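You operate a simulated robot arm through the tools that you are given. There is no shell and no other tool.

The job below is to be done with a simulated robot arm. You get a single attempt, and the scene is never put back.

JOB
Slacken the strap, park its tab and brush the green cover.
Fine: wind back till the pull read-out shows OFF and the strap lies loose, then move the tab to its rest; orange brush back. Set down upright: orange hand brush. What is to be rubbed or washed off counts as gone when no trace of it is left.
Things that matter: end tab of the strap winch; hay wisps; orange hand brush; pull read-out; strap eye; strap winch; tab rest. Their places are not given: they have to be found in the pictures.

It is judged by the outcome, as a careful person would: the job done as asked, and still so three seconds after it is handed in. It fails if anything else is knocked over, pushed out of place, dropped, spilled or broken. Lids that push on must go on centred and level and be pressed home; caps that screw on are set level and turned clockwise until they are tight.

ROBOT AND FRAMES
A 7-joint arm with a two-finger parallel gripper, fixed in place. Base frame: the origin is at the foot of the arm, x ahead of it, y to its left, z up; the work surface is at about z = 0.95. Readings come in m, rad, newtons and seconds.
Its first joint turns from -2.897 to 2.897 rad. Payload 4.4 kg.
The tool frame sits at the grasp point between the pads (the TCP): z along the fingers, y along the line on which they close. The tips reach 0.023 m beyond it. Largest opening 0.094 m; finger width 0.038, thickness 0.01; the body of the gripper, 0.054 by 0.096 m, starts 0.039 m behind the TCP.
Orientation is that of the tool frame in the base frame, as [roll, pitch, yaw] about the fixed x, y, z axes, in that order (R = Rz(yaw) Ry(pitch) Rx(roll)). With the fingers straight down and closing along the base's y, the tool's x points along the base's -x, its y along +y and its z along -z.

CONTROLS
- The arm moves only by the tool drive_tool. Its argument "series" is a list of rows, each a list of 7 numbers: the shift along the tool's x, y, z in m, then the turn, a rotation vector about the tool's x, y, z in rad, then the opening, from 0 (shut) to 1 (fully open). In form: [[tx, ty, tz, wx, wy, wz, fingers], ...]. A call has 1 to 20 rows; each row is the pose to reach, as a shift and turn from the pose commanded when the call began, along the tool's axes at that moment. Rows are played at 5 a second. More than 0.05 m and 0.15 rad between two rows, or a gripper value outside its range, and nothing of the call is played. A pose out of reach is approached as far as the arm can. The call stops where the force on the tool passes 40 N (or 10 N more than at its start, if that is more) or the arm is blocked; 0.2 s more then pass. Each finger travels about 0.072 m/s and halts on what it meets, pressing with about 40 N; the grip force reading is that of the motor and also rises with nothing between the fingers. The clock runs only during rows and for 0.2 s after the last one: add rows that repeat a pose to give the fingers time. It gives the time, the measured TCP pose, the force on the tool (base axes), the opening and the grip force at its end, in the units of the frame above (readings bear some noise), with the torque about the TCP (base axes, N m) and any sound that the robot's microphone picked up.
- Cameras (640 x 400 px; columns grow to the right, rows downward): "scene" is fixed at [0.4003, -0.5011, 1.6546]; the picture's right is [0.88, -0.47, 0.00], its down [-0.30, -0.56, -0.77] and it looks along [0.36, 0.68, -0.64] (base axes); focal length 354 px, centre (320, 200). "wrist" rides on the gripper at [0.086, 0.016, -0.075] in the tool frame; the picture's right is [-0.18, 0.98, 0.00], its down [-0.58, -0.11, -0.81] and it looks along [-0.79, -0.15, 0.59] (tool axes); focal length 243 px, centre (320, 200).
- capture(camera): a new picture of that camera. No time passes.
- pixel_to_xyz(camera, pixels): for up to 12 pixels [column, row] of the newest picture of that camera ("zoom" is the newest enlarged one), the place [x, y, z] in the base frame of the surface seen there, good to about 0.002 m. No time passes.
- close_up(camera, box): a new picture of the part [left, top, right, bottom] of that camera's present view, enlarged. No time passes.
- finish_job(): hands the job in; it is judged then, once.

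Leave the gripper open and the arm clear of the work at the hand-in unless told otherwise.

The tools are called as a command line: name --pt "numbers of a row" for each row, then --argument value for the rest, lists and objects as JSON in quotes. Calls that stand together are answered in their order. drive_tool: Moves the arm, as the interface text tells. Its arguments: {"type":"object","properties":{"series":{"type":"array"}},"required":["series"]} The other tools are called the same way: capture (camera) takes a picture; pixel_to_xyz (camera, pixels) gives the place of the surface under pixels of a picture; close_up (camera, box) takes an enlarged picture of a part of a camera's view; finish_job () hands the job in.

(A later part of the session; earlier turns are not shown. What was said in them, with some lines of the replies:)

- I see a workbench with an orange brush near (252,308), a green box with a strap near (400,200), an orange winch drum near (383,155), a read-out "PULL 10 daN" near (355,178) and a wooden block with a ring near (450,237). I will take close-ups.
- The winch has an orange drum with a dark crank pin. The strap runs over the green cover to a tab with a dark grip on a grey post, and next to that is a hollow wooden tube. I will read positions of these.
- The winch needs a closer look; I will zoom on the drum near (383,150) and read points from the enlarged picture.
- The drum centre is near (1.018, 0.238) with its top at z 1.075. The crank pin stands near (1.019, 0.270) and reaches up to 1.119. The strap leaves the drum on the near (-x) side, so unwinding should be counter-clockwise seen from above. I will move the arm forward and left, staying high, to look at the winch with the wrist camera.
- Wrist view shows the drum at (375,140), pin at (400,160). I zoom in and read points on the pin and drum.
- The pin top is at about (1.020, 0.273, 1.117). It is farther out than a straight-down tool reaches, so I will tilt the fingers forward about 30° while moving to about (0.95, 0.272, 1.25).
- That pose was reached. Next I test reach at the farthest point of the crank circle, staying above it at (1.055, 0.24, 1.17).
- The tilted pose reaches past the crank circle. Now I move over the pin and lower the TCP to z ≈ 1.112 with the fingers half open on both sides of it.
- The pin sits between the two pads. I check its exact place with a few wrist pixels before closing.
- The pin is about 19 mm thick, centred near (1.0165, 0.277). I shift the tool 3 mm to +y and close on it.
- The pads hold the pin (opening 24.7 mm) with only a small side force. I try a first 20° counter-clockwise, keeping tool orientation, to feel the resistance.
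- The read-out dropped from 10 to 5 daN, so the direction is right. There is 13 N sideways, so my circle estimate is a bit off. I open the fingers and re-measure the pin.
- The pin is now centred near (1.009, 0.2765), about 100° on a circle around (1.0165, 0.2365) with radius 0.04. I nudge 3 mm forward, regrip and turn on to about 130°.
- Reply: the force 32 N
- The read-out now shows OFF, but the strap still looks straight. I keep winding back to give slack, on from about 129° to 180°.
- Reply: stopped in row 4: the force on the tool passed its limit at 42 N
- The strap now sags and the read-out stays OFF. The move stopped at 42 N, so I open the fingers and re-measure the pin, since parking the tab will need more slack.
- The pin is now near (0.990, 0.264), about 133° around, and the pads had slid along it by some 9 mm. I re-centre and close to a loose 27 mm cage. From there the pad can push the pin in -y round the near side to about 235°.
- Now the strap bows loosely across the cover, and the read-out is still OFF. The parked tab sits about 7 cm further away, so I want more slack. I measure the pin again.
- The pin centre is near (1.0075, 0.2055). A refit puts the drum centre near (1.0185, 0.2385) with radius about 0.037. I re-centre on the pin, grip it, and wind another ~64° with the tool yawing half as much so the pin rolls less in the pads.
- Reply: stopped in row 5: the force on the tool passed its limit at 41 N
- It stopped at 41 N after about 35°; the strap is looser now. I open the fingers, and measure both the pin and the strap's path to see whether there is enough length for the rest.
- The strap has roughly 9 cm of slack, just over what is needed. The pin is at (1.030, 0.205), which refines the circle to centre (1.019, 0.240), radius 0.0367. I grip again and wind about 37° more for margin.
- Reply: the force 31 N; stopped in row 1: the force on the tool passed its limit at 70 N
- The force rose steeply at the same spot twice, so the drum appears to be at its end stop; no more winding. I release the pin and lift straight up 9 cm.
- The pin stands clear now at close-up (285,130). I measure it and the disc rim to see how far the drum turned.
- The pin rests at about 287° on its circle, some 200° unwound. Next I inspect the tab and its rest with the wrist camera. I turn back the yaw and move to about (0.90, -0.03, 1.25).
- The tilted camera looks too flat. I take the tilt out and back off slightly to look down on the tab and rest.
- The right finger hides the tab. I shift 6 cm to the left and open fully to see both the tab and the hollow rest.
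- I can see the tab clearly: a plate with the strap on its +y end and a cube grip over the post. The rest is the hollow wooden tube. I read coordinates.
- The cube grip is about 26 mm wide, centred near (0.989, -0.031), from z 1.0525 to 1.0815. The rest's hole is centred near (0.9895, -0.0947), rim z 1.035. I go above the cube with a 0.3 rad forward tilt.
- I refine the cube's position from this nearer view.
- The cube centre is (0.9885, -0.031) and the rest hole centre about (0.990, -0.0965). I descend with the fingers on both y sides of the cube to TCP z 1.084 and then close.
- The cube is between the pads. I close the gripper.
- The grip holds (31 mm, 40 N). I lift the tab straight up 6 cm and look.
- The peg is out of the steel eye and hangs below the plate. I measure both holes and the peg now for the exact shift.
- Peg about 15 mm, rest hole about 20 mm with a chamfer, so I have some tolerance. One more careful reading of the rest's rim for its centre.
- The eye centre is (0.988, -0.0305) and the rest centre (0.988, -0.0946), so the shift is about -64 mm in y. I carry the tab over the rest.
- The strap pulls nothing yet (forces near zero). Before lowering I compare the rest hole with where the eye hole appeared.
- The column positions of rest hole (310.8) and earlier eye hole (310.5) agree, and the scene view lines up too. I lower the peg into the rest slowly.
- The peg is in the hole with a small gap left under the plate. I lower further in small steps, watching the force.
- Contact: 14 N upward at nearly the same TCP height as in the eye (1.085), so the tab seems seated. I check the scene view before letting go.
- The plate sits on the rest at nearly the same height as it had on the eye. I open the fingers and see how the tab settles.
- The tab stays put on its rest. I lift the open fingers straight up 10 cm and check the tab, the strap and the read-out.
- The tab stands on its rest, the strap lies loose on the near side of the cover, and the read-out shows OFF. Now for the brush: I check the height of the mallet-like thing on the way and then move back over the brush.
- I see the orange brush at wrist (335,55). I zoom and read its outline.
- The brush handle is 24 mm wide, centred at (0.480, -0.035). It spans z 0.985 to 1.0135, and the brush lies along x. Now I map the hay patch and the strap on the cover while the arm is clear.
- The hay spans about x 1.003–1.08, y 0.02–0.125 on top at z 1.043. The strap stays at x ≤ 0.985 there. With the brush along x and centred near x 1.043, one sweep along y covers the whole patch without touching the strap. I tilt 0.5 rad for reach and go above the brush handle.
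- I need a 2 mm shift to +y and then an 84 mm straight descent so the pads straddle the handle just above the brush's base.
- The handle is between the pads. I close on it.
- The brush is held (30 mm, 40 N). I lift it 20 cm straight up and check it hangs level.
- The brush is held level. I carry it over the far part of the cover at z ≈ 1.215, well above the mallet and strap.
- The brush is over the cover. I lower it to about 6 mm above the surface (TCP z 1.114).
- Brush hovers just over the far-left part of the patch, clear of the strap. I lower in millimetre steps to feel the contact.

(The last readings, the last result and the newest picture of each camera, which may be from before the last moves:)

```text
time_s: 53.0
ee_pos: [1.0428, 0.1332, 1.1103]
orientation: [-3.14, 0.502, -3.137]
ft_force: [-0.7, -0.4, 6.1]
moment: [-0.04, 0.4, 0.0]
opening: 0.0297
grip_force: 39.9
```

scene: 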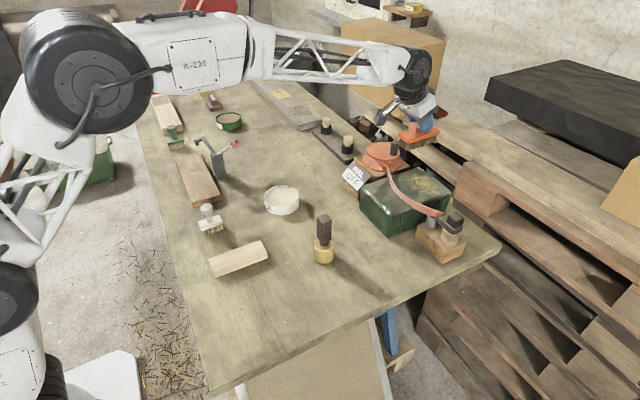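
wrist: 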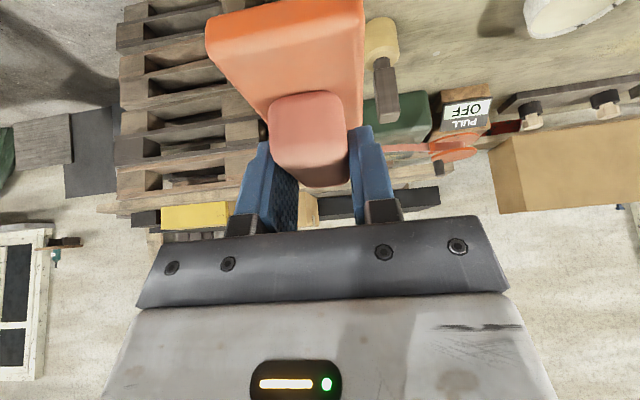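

Contact at about 8 N. I sweep slowly along -y across the patch to about y 0.01 and look.

drive_tool --pt "0.0005 -0.008 0.0009 0 0 0 0" --pt "0.0005 -0.018 0.0009 0 0 0 0" --pt "0.0005 -0.028 0.0009 0 0 0 0" --pt "0.0005 -0.038 0.0009 0 0 0 0" --pt "0.0005 -0.048 0.0009 0 0 0 0" --pt "0.0005 -0.058 0.0009 0 0 0 0" --pt "0.0005 -0.068 0.0009 0 0 0 0" --pt "0.0005 -0.078 0.0009 0 0 0 0" --pt "0.0005 -0.088 0.0009 0 0 0 0" --pt "0.0005 -0.098 0.0009 0 0 0 0" --pt "0.0005 -0.108 0.0009 0 0 0 0" --pt "0.0005 -0.118 0.0009 0 0 0 0"

close_up --camera "scene" --box '[340, 110, 480, 240]'

```text
time_s: 55.6
ee_pos: [1.0438, 0.0156, 1.1093]
orientation: [3.141, 0.502, -3.138]
ft_force: [0.3, 9.7, 33.6]
moment: [0.56, -0.06, 0.03]
opening: 0.0293
grip_force: 40.1
```

```text
3.08 times, centred on (410, 175) of scene
```

zoom: 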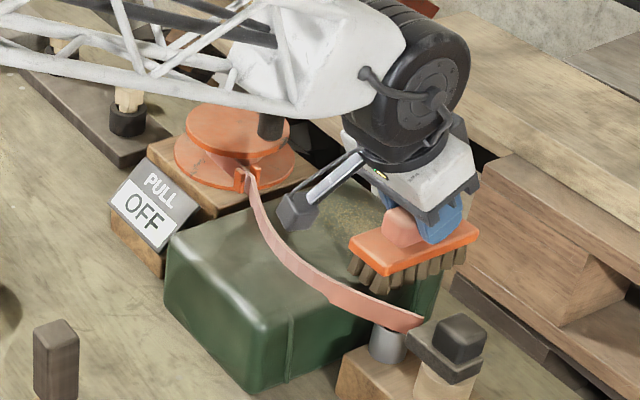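

The force grew to 34 N at this end, so I ease off 1.5 mm and sweep back to +y.

drive_tool --pt "-0.0007 0 -0.0013 0 0 0 0" --pt "-0.0007 0.01 -0.0013 0 0 0 0" --pt "-0.0007 0.02 -0.0013 0 0 0 0" --pt "-0.0007 0.03 -0.0013 0 0 0 0" --pt "-0.0007 0.04 -0.0013 0 0 0 0" --pt "-0.0007 0.05 -0.0013 0 0 0 0" --pt "-0.0007 0.06 -0.0013 0 0 0 0" --pt "-0.0007 0.07 -0.0013 0 0 0 0" --pt "-0.0007 0.08 -0.0013 0 0 0 0" --pt "-0.0007 0.09 -0.0013 0 0 0 0" --pt "-0.0007 0.1 -0.0013 0 0 0 0" --pt "-0.0007 0.11 -0.0013 0 0 0 0" --pt "-0.0007 0.118 -0.0013 0 0 0 0"

close_up --camera "scene" --box '[340, 110, 480, 240]'

```text
time_s: 58.4
ee_pos: [1.0418, 0.134, 1.1085]
orientation: [3.141, 0.5, -3.137]
ft_force: [0.3, -1.3, -0.2]
moment: [0.0, -0.06, 0.03]
opening: 0.0294
grip_force: 39.9
```

```text
3.08 times, centred on (410, 175) of scene
```

zoom: 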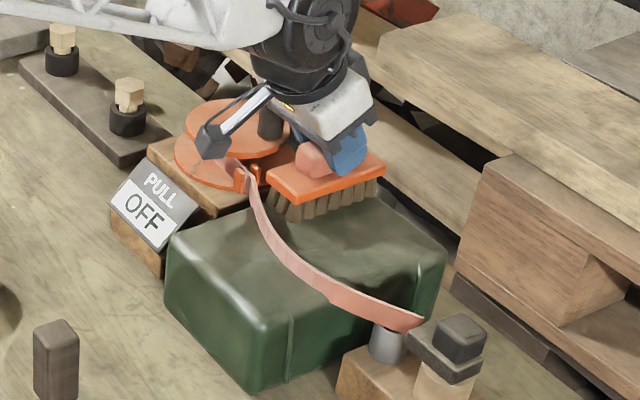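

The visible part of the cover looks clean. I press 1.5 mm again and make one more pass to cover the +y end too, and then inspect.

drive_tool --pt "0.0007 0.003 0.0013 0 0 0 0" --pt "0.0007 0.006 0.0013 0 0 0 0" --pt "0.0007 -0.004 0.0013 0 0 0 0" --pt "0.0007 -0.014 0.0013 0 0 0 0" --pt "0.0007 -0.024 0.0013 0 0 0 0" --pt "0.0007 -0.034 0.0013 0 0 0 0" --pt "0.0005 -0.044 0.0009 0 0 0 0" --pt "0.0005 -0.054 0.0009 0 0 0 0" --pt "0.0002 -0.064 0.0004 0 0 0 0" --pt "0.0002 -0.074 0.0004 0 0 0 0" --pt "0 -0.084 0 0 0 0 0" --pt "0 -0.094 0 0 0 0 0" --pt "0 -0.104 0 0 0 0 0" --pt "0 -0.114 0 0 0 0 0"

close_up --camera "scene" --box '[340, 110, 480, 240]'

```text
time_s: 61.4
ee_pos: [1.0422, 0.0174, 1.1086]
orientation: [3.142, 0.498, -3.138]
ft_force: [0.2, 0.6, 0.3]
moment: [0.03, -0.09, 0.02]
opening: 0.0293
grip_force: 40.1
```

```text
3.08 times, centred on (410, 175) of scene
```

zoom: 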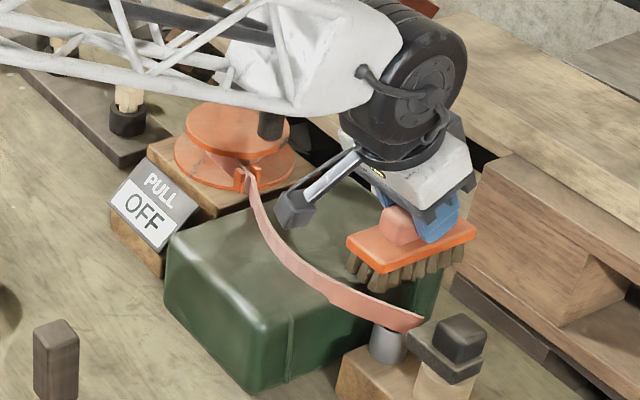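

Cover looks clean here too. I lift the brush 10 cm and draw back to get an unobstructed view.

drive_tool --pt "-0.0127 0 -0.0233 0 0 0 0" --pt "-0.0254 0 -0.0465 0 0 0 0" --pt "-0.0381 0 -0.0698 0 0 0 0" --pt "-0.0508 0 -0.093 0 0 0 0" --pt "-0.0113 -0.008 -0.1146 0 0 0 0" --pt "0.0282 -0.016 -0.1362 0 0 0 0" --pt "0.0677 -0.024 -0.1577 0 0 0 0" --pt "0.1072 -0.032 -0.1793 0 0 0 0" --pt "0.1467 -0.04 -0.2009 0 0 0 0" --pt "0.1862 -0.048 -0.2225 0 0 0 0" --pt "0.1862 -0.048 -0.2225 0 0 0 0"

capture --camera "scene"

close_up --camera "scene" --box '[340, 130, 480, 240]'

```text
time_s: 63.8
ee_pos: [0.7728, -0.0308, 1.2153]
orientation: [3.141, 0.501, -3.139]
ft_force: [0.7, 0.3, -2.3]
moment: [0.01, -0.01, 0.01]
opening: 0.0297
grip_force: 40.5
```

```text
taken
```

scene: 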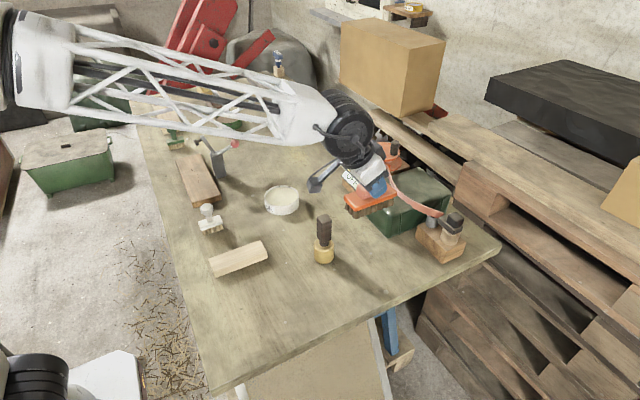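

```text
3.64 times, centred on (410, 185) of scene
```

zoom: 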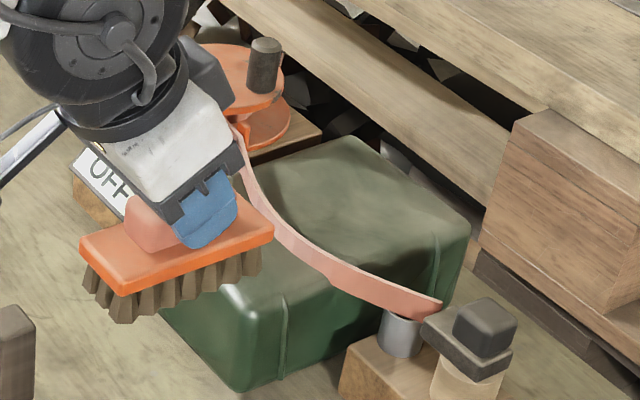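

The patch area looks clean. I take a stronger enlargement of the cover top to make sure no trace is left.

close_up --camera "scene" --box '[390, 160, 450, 210]'

close_up --camera "wrist" --box '[300, 100, 500, 240]'

```text
8.00 times, centred on (420, 185) of scene
```

zoom: 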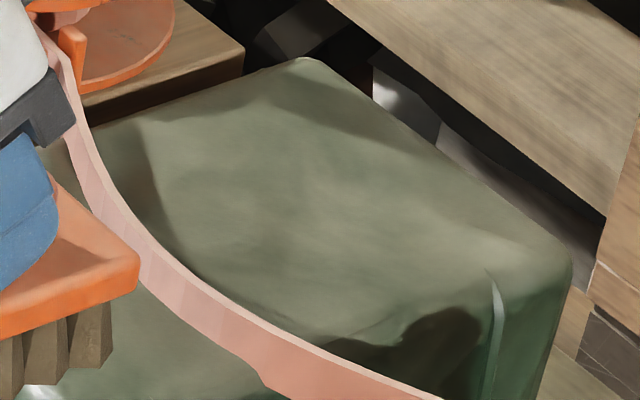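

```text
2.86 times, centred on (400, 170) of wrist
```

zoom: 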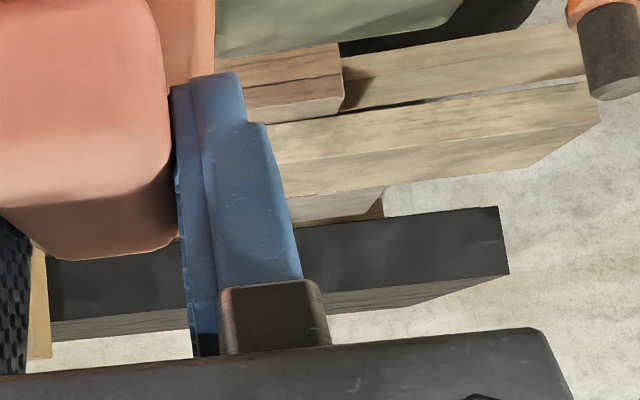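

No trace of hay remains. Now I take the brush back above its original spot (0.478, -0.034).

drive_tool --pt "0.0369 -0.0004 -0.0202 0 0 0 0" --pt "0.0738 -0.0009 -0.0403 0 0 0 0" --pt "0.1107 -0.0013 -0.0605 0 0 0 0" --pt "0.1477 -0.0017 -0.0806 0 0 0 0" --pt "0.1846 -0.0021 -0.1008 0 0 0 0" --pt "0.2215 -0.0026 -0.1209 0 0 0 0" --pt "0.2584 -0.003 -0.1411 0 0 0 0" --pt "0.2584 -0.003 -0.1411 0 0 0 0"

drive_tool --pt "0.0182 0 0.0333 0 0 0 0" --pt "0.0364 0 0.0667 0 0 0 0" --pt "0.0547 0 0.1 0 0 0 0" --pt "0.0729 0 0.1334 0 0 0 0" --pt "0.082 0 0.15 0 0 0 0" --pt "0.0882 0 0.1615 0 0 0 0" --pt "0.0911 0 0.1667 0 0 0 0" --pt "0.0911 0 0.1667 0 0 0 0"

close_up --camera "scene" --box '[190, 240, 310, 340]'

```text
time_s: 65.6
ee_pos: [0.4783, -0.0352, 1.2146]
orientation: [-3.141, 0.501, -3.137]
ft_force: [-0.1, 0.0, -0.9]
moment: [-0.01, 0.01, 0.0]
opening: 0.0297
grip_force: 40.3
```

```text
time_s: 67.4
ee_pos: [0.4792, -0.0347, 1.0242]
orientation: [3.141, 0.501, -3.139]
ft_force: [-0.8, -0.1, -1.6]
moment: [0.04, 0.0, 0.01]
opening: 0.0295
grip_force: 40.2
```

```text
4.00 times, centred on (250, 290) of scene
```

zoom: 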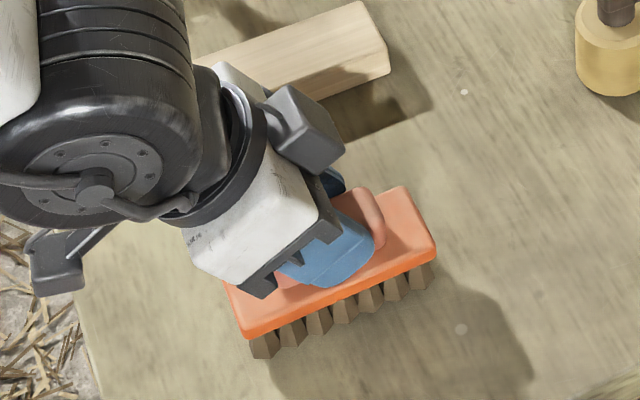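

About 8 mm remain. I lower the rest in small steps until I feel light contact.

drive_tool --pt "0.0014 0 0.0026 0 0 0 0" --pt "0.0029 0 0.0053 0 0 0 0" --pt "0.0036 0 0.0066 0 0 0 0" --pt "0.0036 0 0.0066 0 0 0 0"

```text
time_s: 68.4
ee_pos: [0.4788, -0.035, 1.0169]
orientation: [3.141, 0.5, -3.139]
ft_force: [-0.2, -0.4, -1.8]
moment: [-0.01, 0.0, -0.01]
opening: 0.0296
grip_force: 40.5
```

No contact yet (force still just the brush's weight). I go down another 1 mm at a time.

drive_tool --pt "0.0005 0 0.0009 0 0 0 0" --pt "0.0005 0 0.0009 0 0 0 0"

drive_tool --pt "0.0005 0 0.0009 0 0 0 0" --pt "0.0005 0 0.0009 0 0 0 0"

```text
time_s: 69.0
ee_pos: [0.4784, -0.0356, 1.0146]
orientation: [-3.14, 0.5, -3.14]
ft_force: [0.5, 0.4, -1.2]
moment: [-0.02, 0.02, -0.02]
opening: 0.0293
grip_force: 39.8
```

```text
time_s: 69.6
ee_pos: [0.4772, -0.0348, 1.015]
orientation: [-3.142, 0.5, -3.137]
ft_force: [-0.9, -0.4, 7.0]
moment: [-0.01, 0.54, -0.02]
opening: 0.0294
grip_force: 40.0
```

Contact now (7 N + weight). I open the fingers to let the brush stand on its bristles.

drive_tool --pt "0 0 0 0 0 0 0.33" --pt "0 0 0 0 0 0 0.45" --pt "0 0 0 0 0 0 0.65" --pt "0 0 0 0 0 0 0.65"

close_up --camera "scene" --box '[190, 240, 310, 340]'

```text
time_s: 70.6
ee_pos: [0.4794, -0.0352, 1.014]
orientation: [-3.14, 0.498, -3.139]
ft_force: [0.6, -0.1, 2.8]
moment: [-0.09, 0.0, -0.03]
opening: 0.0609
grip_force: 0.1
```

```text
4.00 times, centred on (250, 290) of scene
```

zoom: 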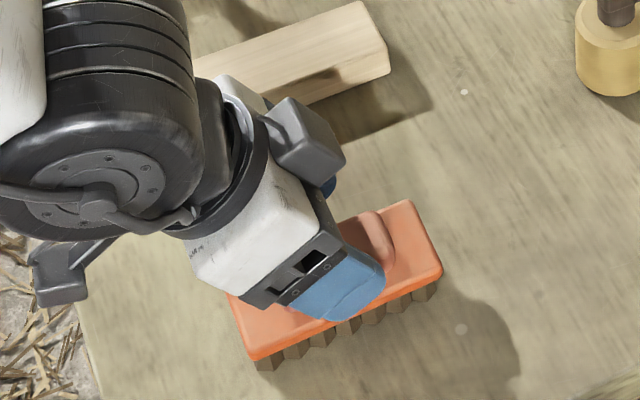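

The brush looks a little different after opening, and there is still 2.8 N of contact. I look more closely before moving.

close_up --camera "wrist" --box '[170, 0, 480, 230]'

close_up --camera "scene" --box '[215, 275, 285, 335]'

```text
1.74 times, centred on (325, 115) of wrist
```

zoom: 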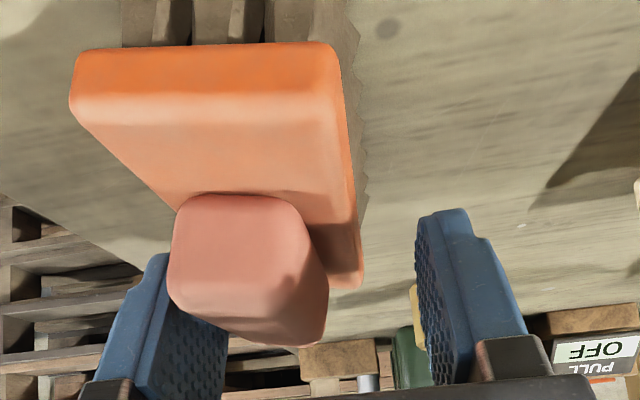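

```text
6.67 times, centred on (250, 305) of scene
```

zoom: 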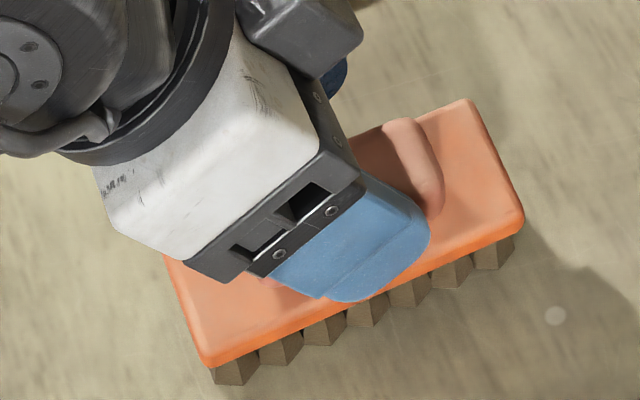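

The -y fingertip seems to be resting on the brush's base edge and dragged the brush about a centimetre toward -y as it opened. I raise the tool 5 mm so the brush can settle and look again.

drive_tool --pt "-0.0012 0 -0.0022 0 0 0 0.65" --pt "-0.0024 0 -0.0044 0 0 0 0.65" --pt "-0.0024 0 -0.0044 0 0 0 0.65"

close_up --camera "wrist" --box '[170, 0, 480, 230]'

close_up --camera "scene" --box '[215, 275, 285, 335]'

```text
time_s: 71.4
ee_pos: [0.4777, -0.0345, 1.021]
orientation: [-3.141, 0.501, -3.137]
ft_force: [0.2, -0.1, 1.5]
moment: [0.01, 0.03, -0.01]
opening: 0.061
grip_force: 0.0
```

```text
1.74 times, centred on (325, 115) of wrist
```

zoom: 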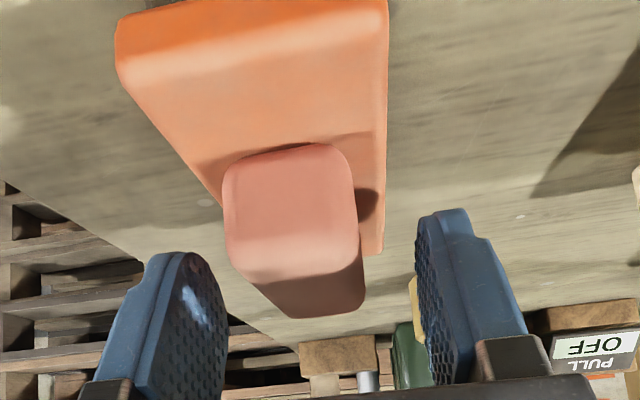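

```text
6.67 times, centred on (250, 305) of scene
```

zoom: 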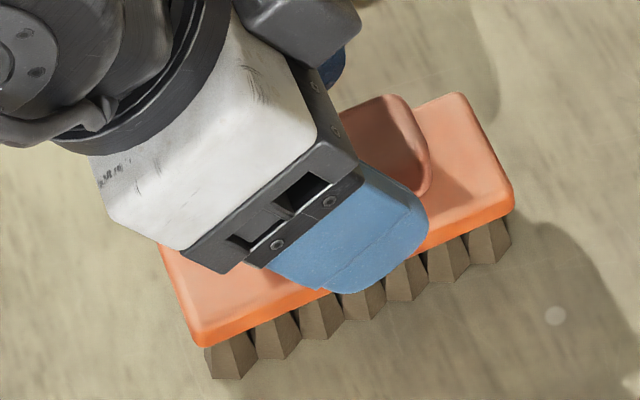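

The brush settled level and upright on its bristles. I lift straight up 15 cm and measure where it stands.

drive_tool --pt "-0.012 0 -0.0219 0 0 0 0.65" --pt "-0.024 0 -0.0439 0 0 0 0.65" --pt "-0.0412 0 -0.0755 0 0 0 0.65" --pt "-0.0575 0 -0.1053 0 0 0 0.65" --pt "-0.0719 0 -0.1316 0 0 0 0.65" --pt "-0.0719 0 -0.1316 0 0 0 0.65"

close_up --camera "scene" --box '[210, 275, 290, 340]'

pixel_to_xyz --camera "zoom" --pixels '[[170, 200], [205, 300], [440, 85], [488, 180], [240, 155], [262, 222], [375, 90], [408, 165], [320, 130], [330, 170], [235, 335], [470, 230]]'

```text
time_s: 72.8
ee_pos: [0.4789, -0.0336, 1.1701]
orientation: [3.141, 0.501, -3.138]
ft_force: [1.0, 0.1, 0.4]
moment: [0.0, 0.01, 0.01]
opening: 0.0611
grip_force: 0.1
```

```text
6.15 times, centred on (250, 308) of scene
```

zoom: 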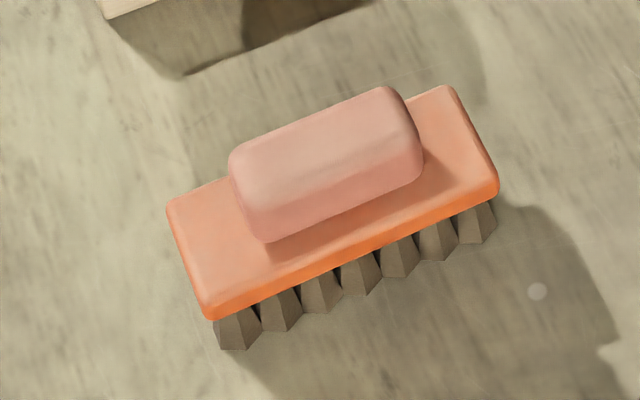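

```text
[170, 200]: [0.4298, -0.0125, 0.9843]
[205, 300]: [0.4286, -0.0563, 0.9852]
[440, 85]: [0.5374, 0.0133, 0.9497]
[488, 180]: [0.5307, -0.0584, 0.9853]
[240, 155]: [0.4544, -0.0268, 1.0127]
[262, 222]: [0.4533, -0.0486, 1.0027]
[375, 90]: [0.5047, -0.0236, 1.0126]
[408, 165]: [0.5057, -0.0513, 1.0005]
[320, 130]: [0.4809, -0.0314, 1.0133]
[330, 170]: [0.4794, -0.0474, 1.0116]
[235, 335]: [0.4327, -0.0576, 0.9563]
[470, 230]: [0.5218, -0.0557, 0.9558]
```

The brush stands upright within about 4 mm of its original spot. I raise the arm clear, level the tool, open fully, and check the whole scene.

drive_tool --pt "-0.0163 0 -0.0298 0 0.1 0 0.65" --pt "-0.0326 0 -0.0597 0 0.2 0 0.8" --pt "-0.0489 0 -0.0895 0 0.3 0 1" --pt "-0.0652 0 -0.1194 0 0.4 0 1" --pt "-0.0815 0 -0.1492 0 0.5 0 1" --pt "-0.0815 0 -0.1492 0 0.5 0 1"

capture --camera "scene"

close_up --camera "scene" --box '[340, 120, 480, 260]'

capture --camera "wrist"

```text
time_s: 74.2
ee_pos: [0.4766, -0.0342, 1.3403]
orientation: [-3.141, 0.0, -3.137]
ft_force: [0.6, -0.2, -0.1]
moment: [-0.01, 0.0, 0.0]
opening: 0.0938
grip_force: 0.0
```

```text
taken
```

scene: 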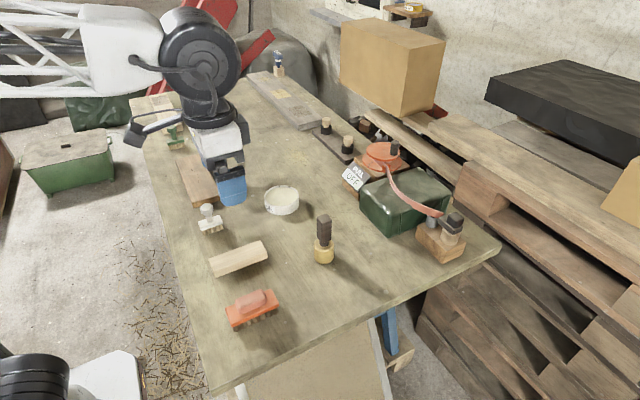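

```text
2.86 times, centred on (410, 190) of scene
```

zoom: 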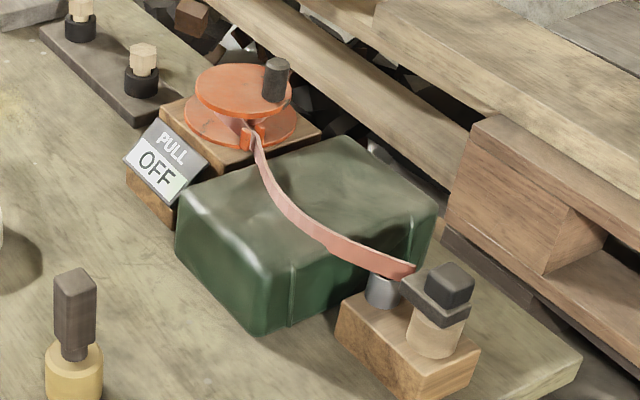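

```text
taken
```

wrist: 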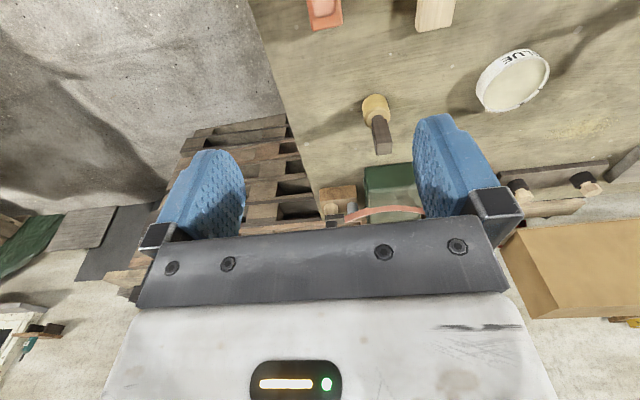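

Everything looks in place. A last close look at the parked tab and the cover.

close_up --camera "scene" --box '[415, 195, 475, 255]'

close_up --camera "scene" --box '[355, 155, 455, 235]'

close_up --camera "wrist" --box '[300, 150, 440, 230]'

```text
6.67 times, centred on (445, 225) of scene
```

zoom: 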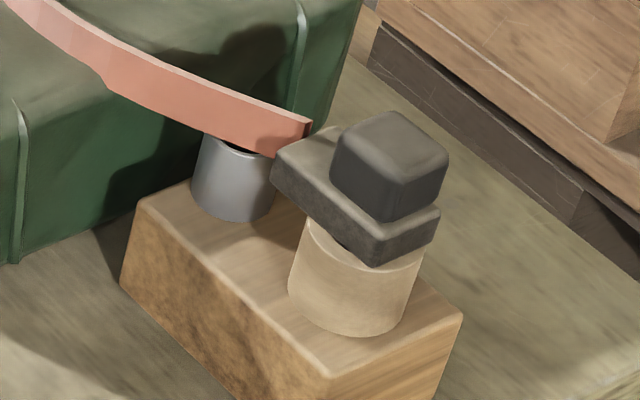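

```text
5.00 times, centred on (405, 195) of scene
```

zoom: 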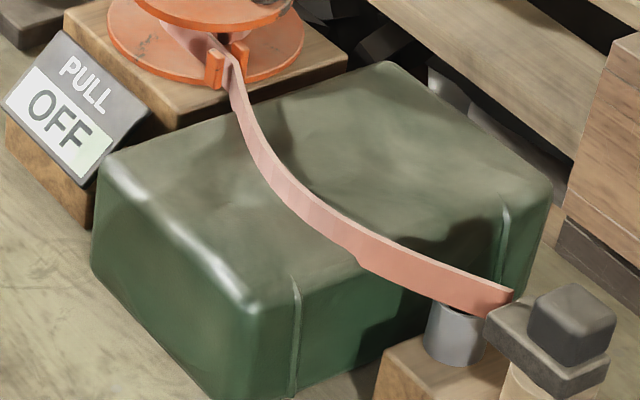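

```text
4.57 times, centred on (370, 190) of wrist
```

zoom: 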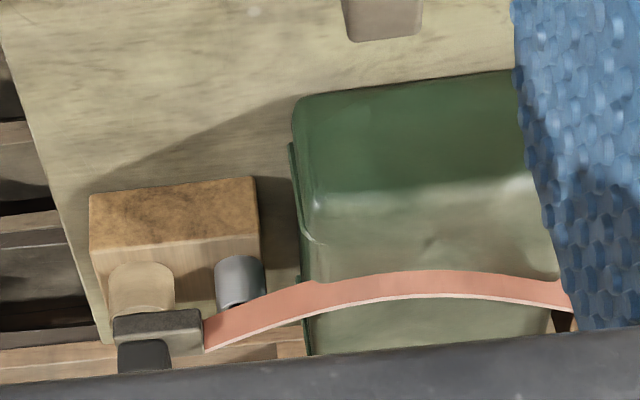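

pixel_to_xyz --camera "scene" --pixels '[[443.5, 219], [455, 215], [441, 224], [450, 234], [444.5, 231], [448, 236], [437, 216], [456, 212]]'

```text
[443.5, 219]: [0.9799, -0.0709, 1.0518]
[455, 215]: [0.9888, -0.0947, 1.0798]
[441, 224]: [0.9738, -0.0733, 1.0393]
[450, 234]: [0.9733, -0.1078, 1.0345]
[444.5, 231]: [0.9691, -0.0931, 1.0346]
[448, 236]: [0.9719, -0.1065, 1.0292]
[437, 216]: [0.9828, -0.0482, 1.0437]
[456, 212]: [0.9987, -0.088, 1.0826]
```

The tab is centred on the rest (cube at (0.989, -0.095), plate top z 1.052, as it sat on the eye). The read-out shows OFF, the strap lies loose and the cover is clean. The brush stands upright in its place, and the open gripper is well clear. I hand the job in.

finish_job

```text
The job is handed in.
```

The job is done and handed in; I don't have the verdict yet.

- **Strap:** I wound the drum back about 200°, until it would turn no further. The pull read-out shows OFF and the strap lies loose across the cover.
- **Tab:** It is parked on the wooden rest, centred over the hole and sitting at the same height as it did on the steel eye.
- **Cover:** After three brush passes, no hay shows in any view I took.
- **Brush:** It is back upright, about 4 mm from where it started. A fingertip dragged it a little and tipped it as I let go, but it settled level.

Two moments of higher force than I wanted: the pull reached 70 N when the drum hit its end, and the brush pressed at 34 N near one edge of the cover. I saw no damage from either, and nothing else looks moved.

The gripper is open and the arm is well above the table.
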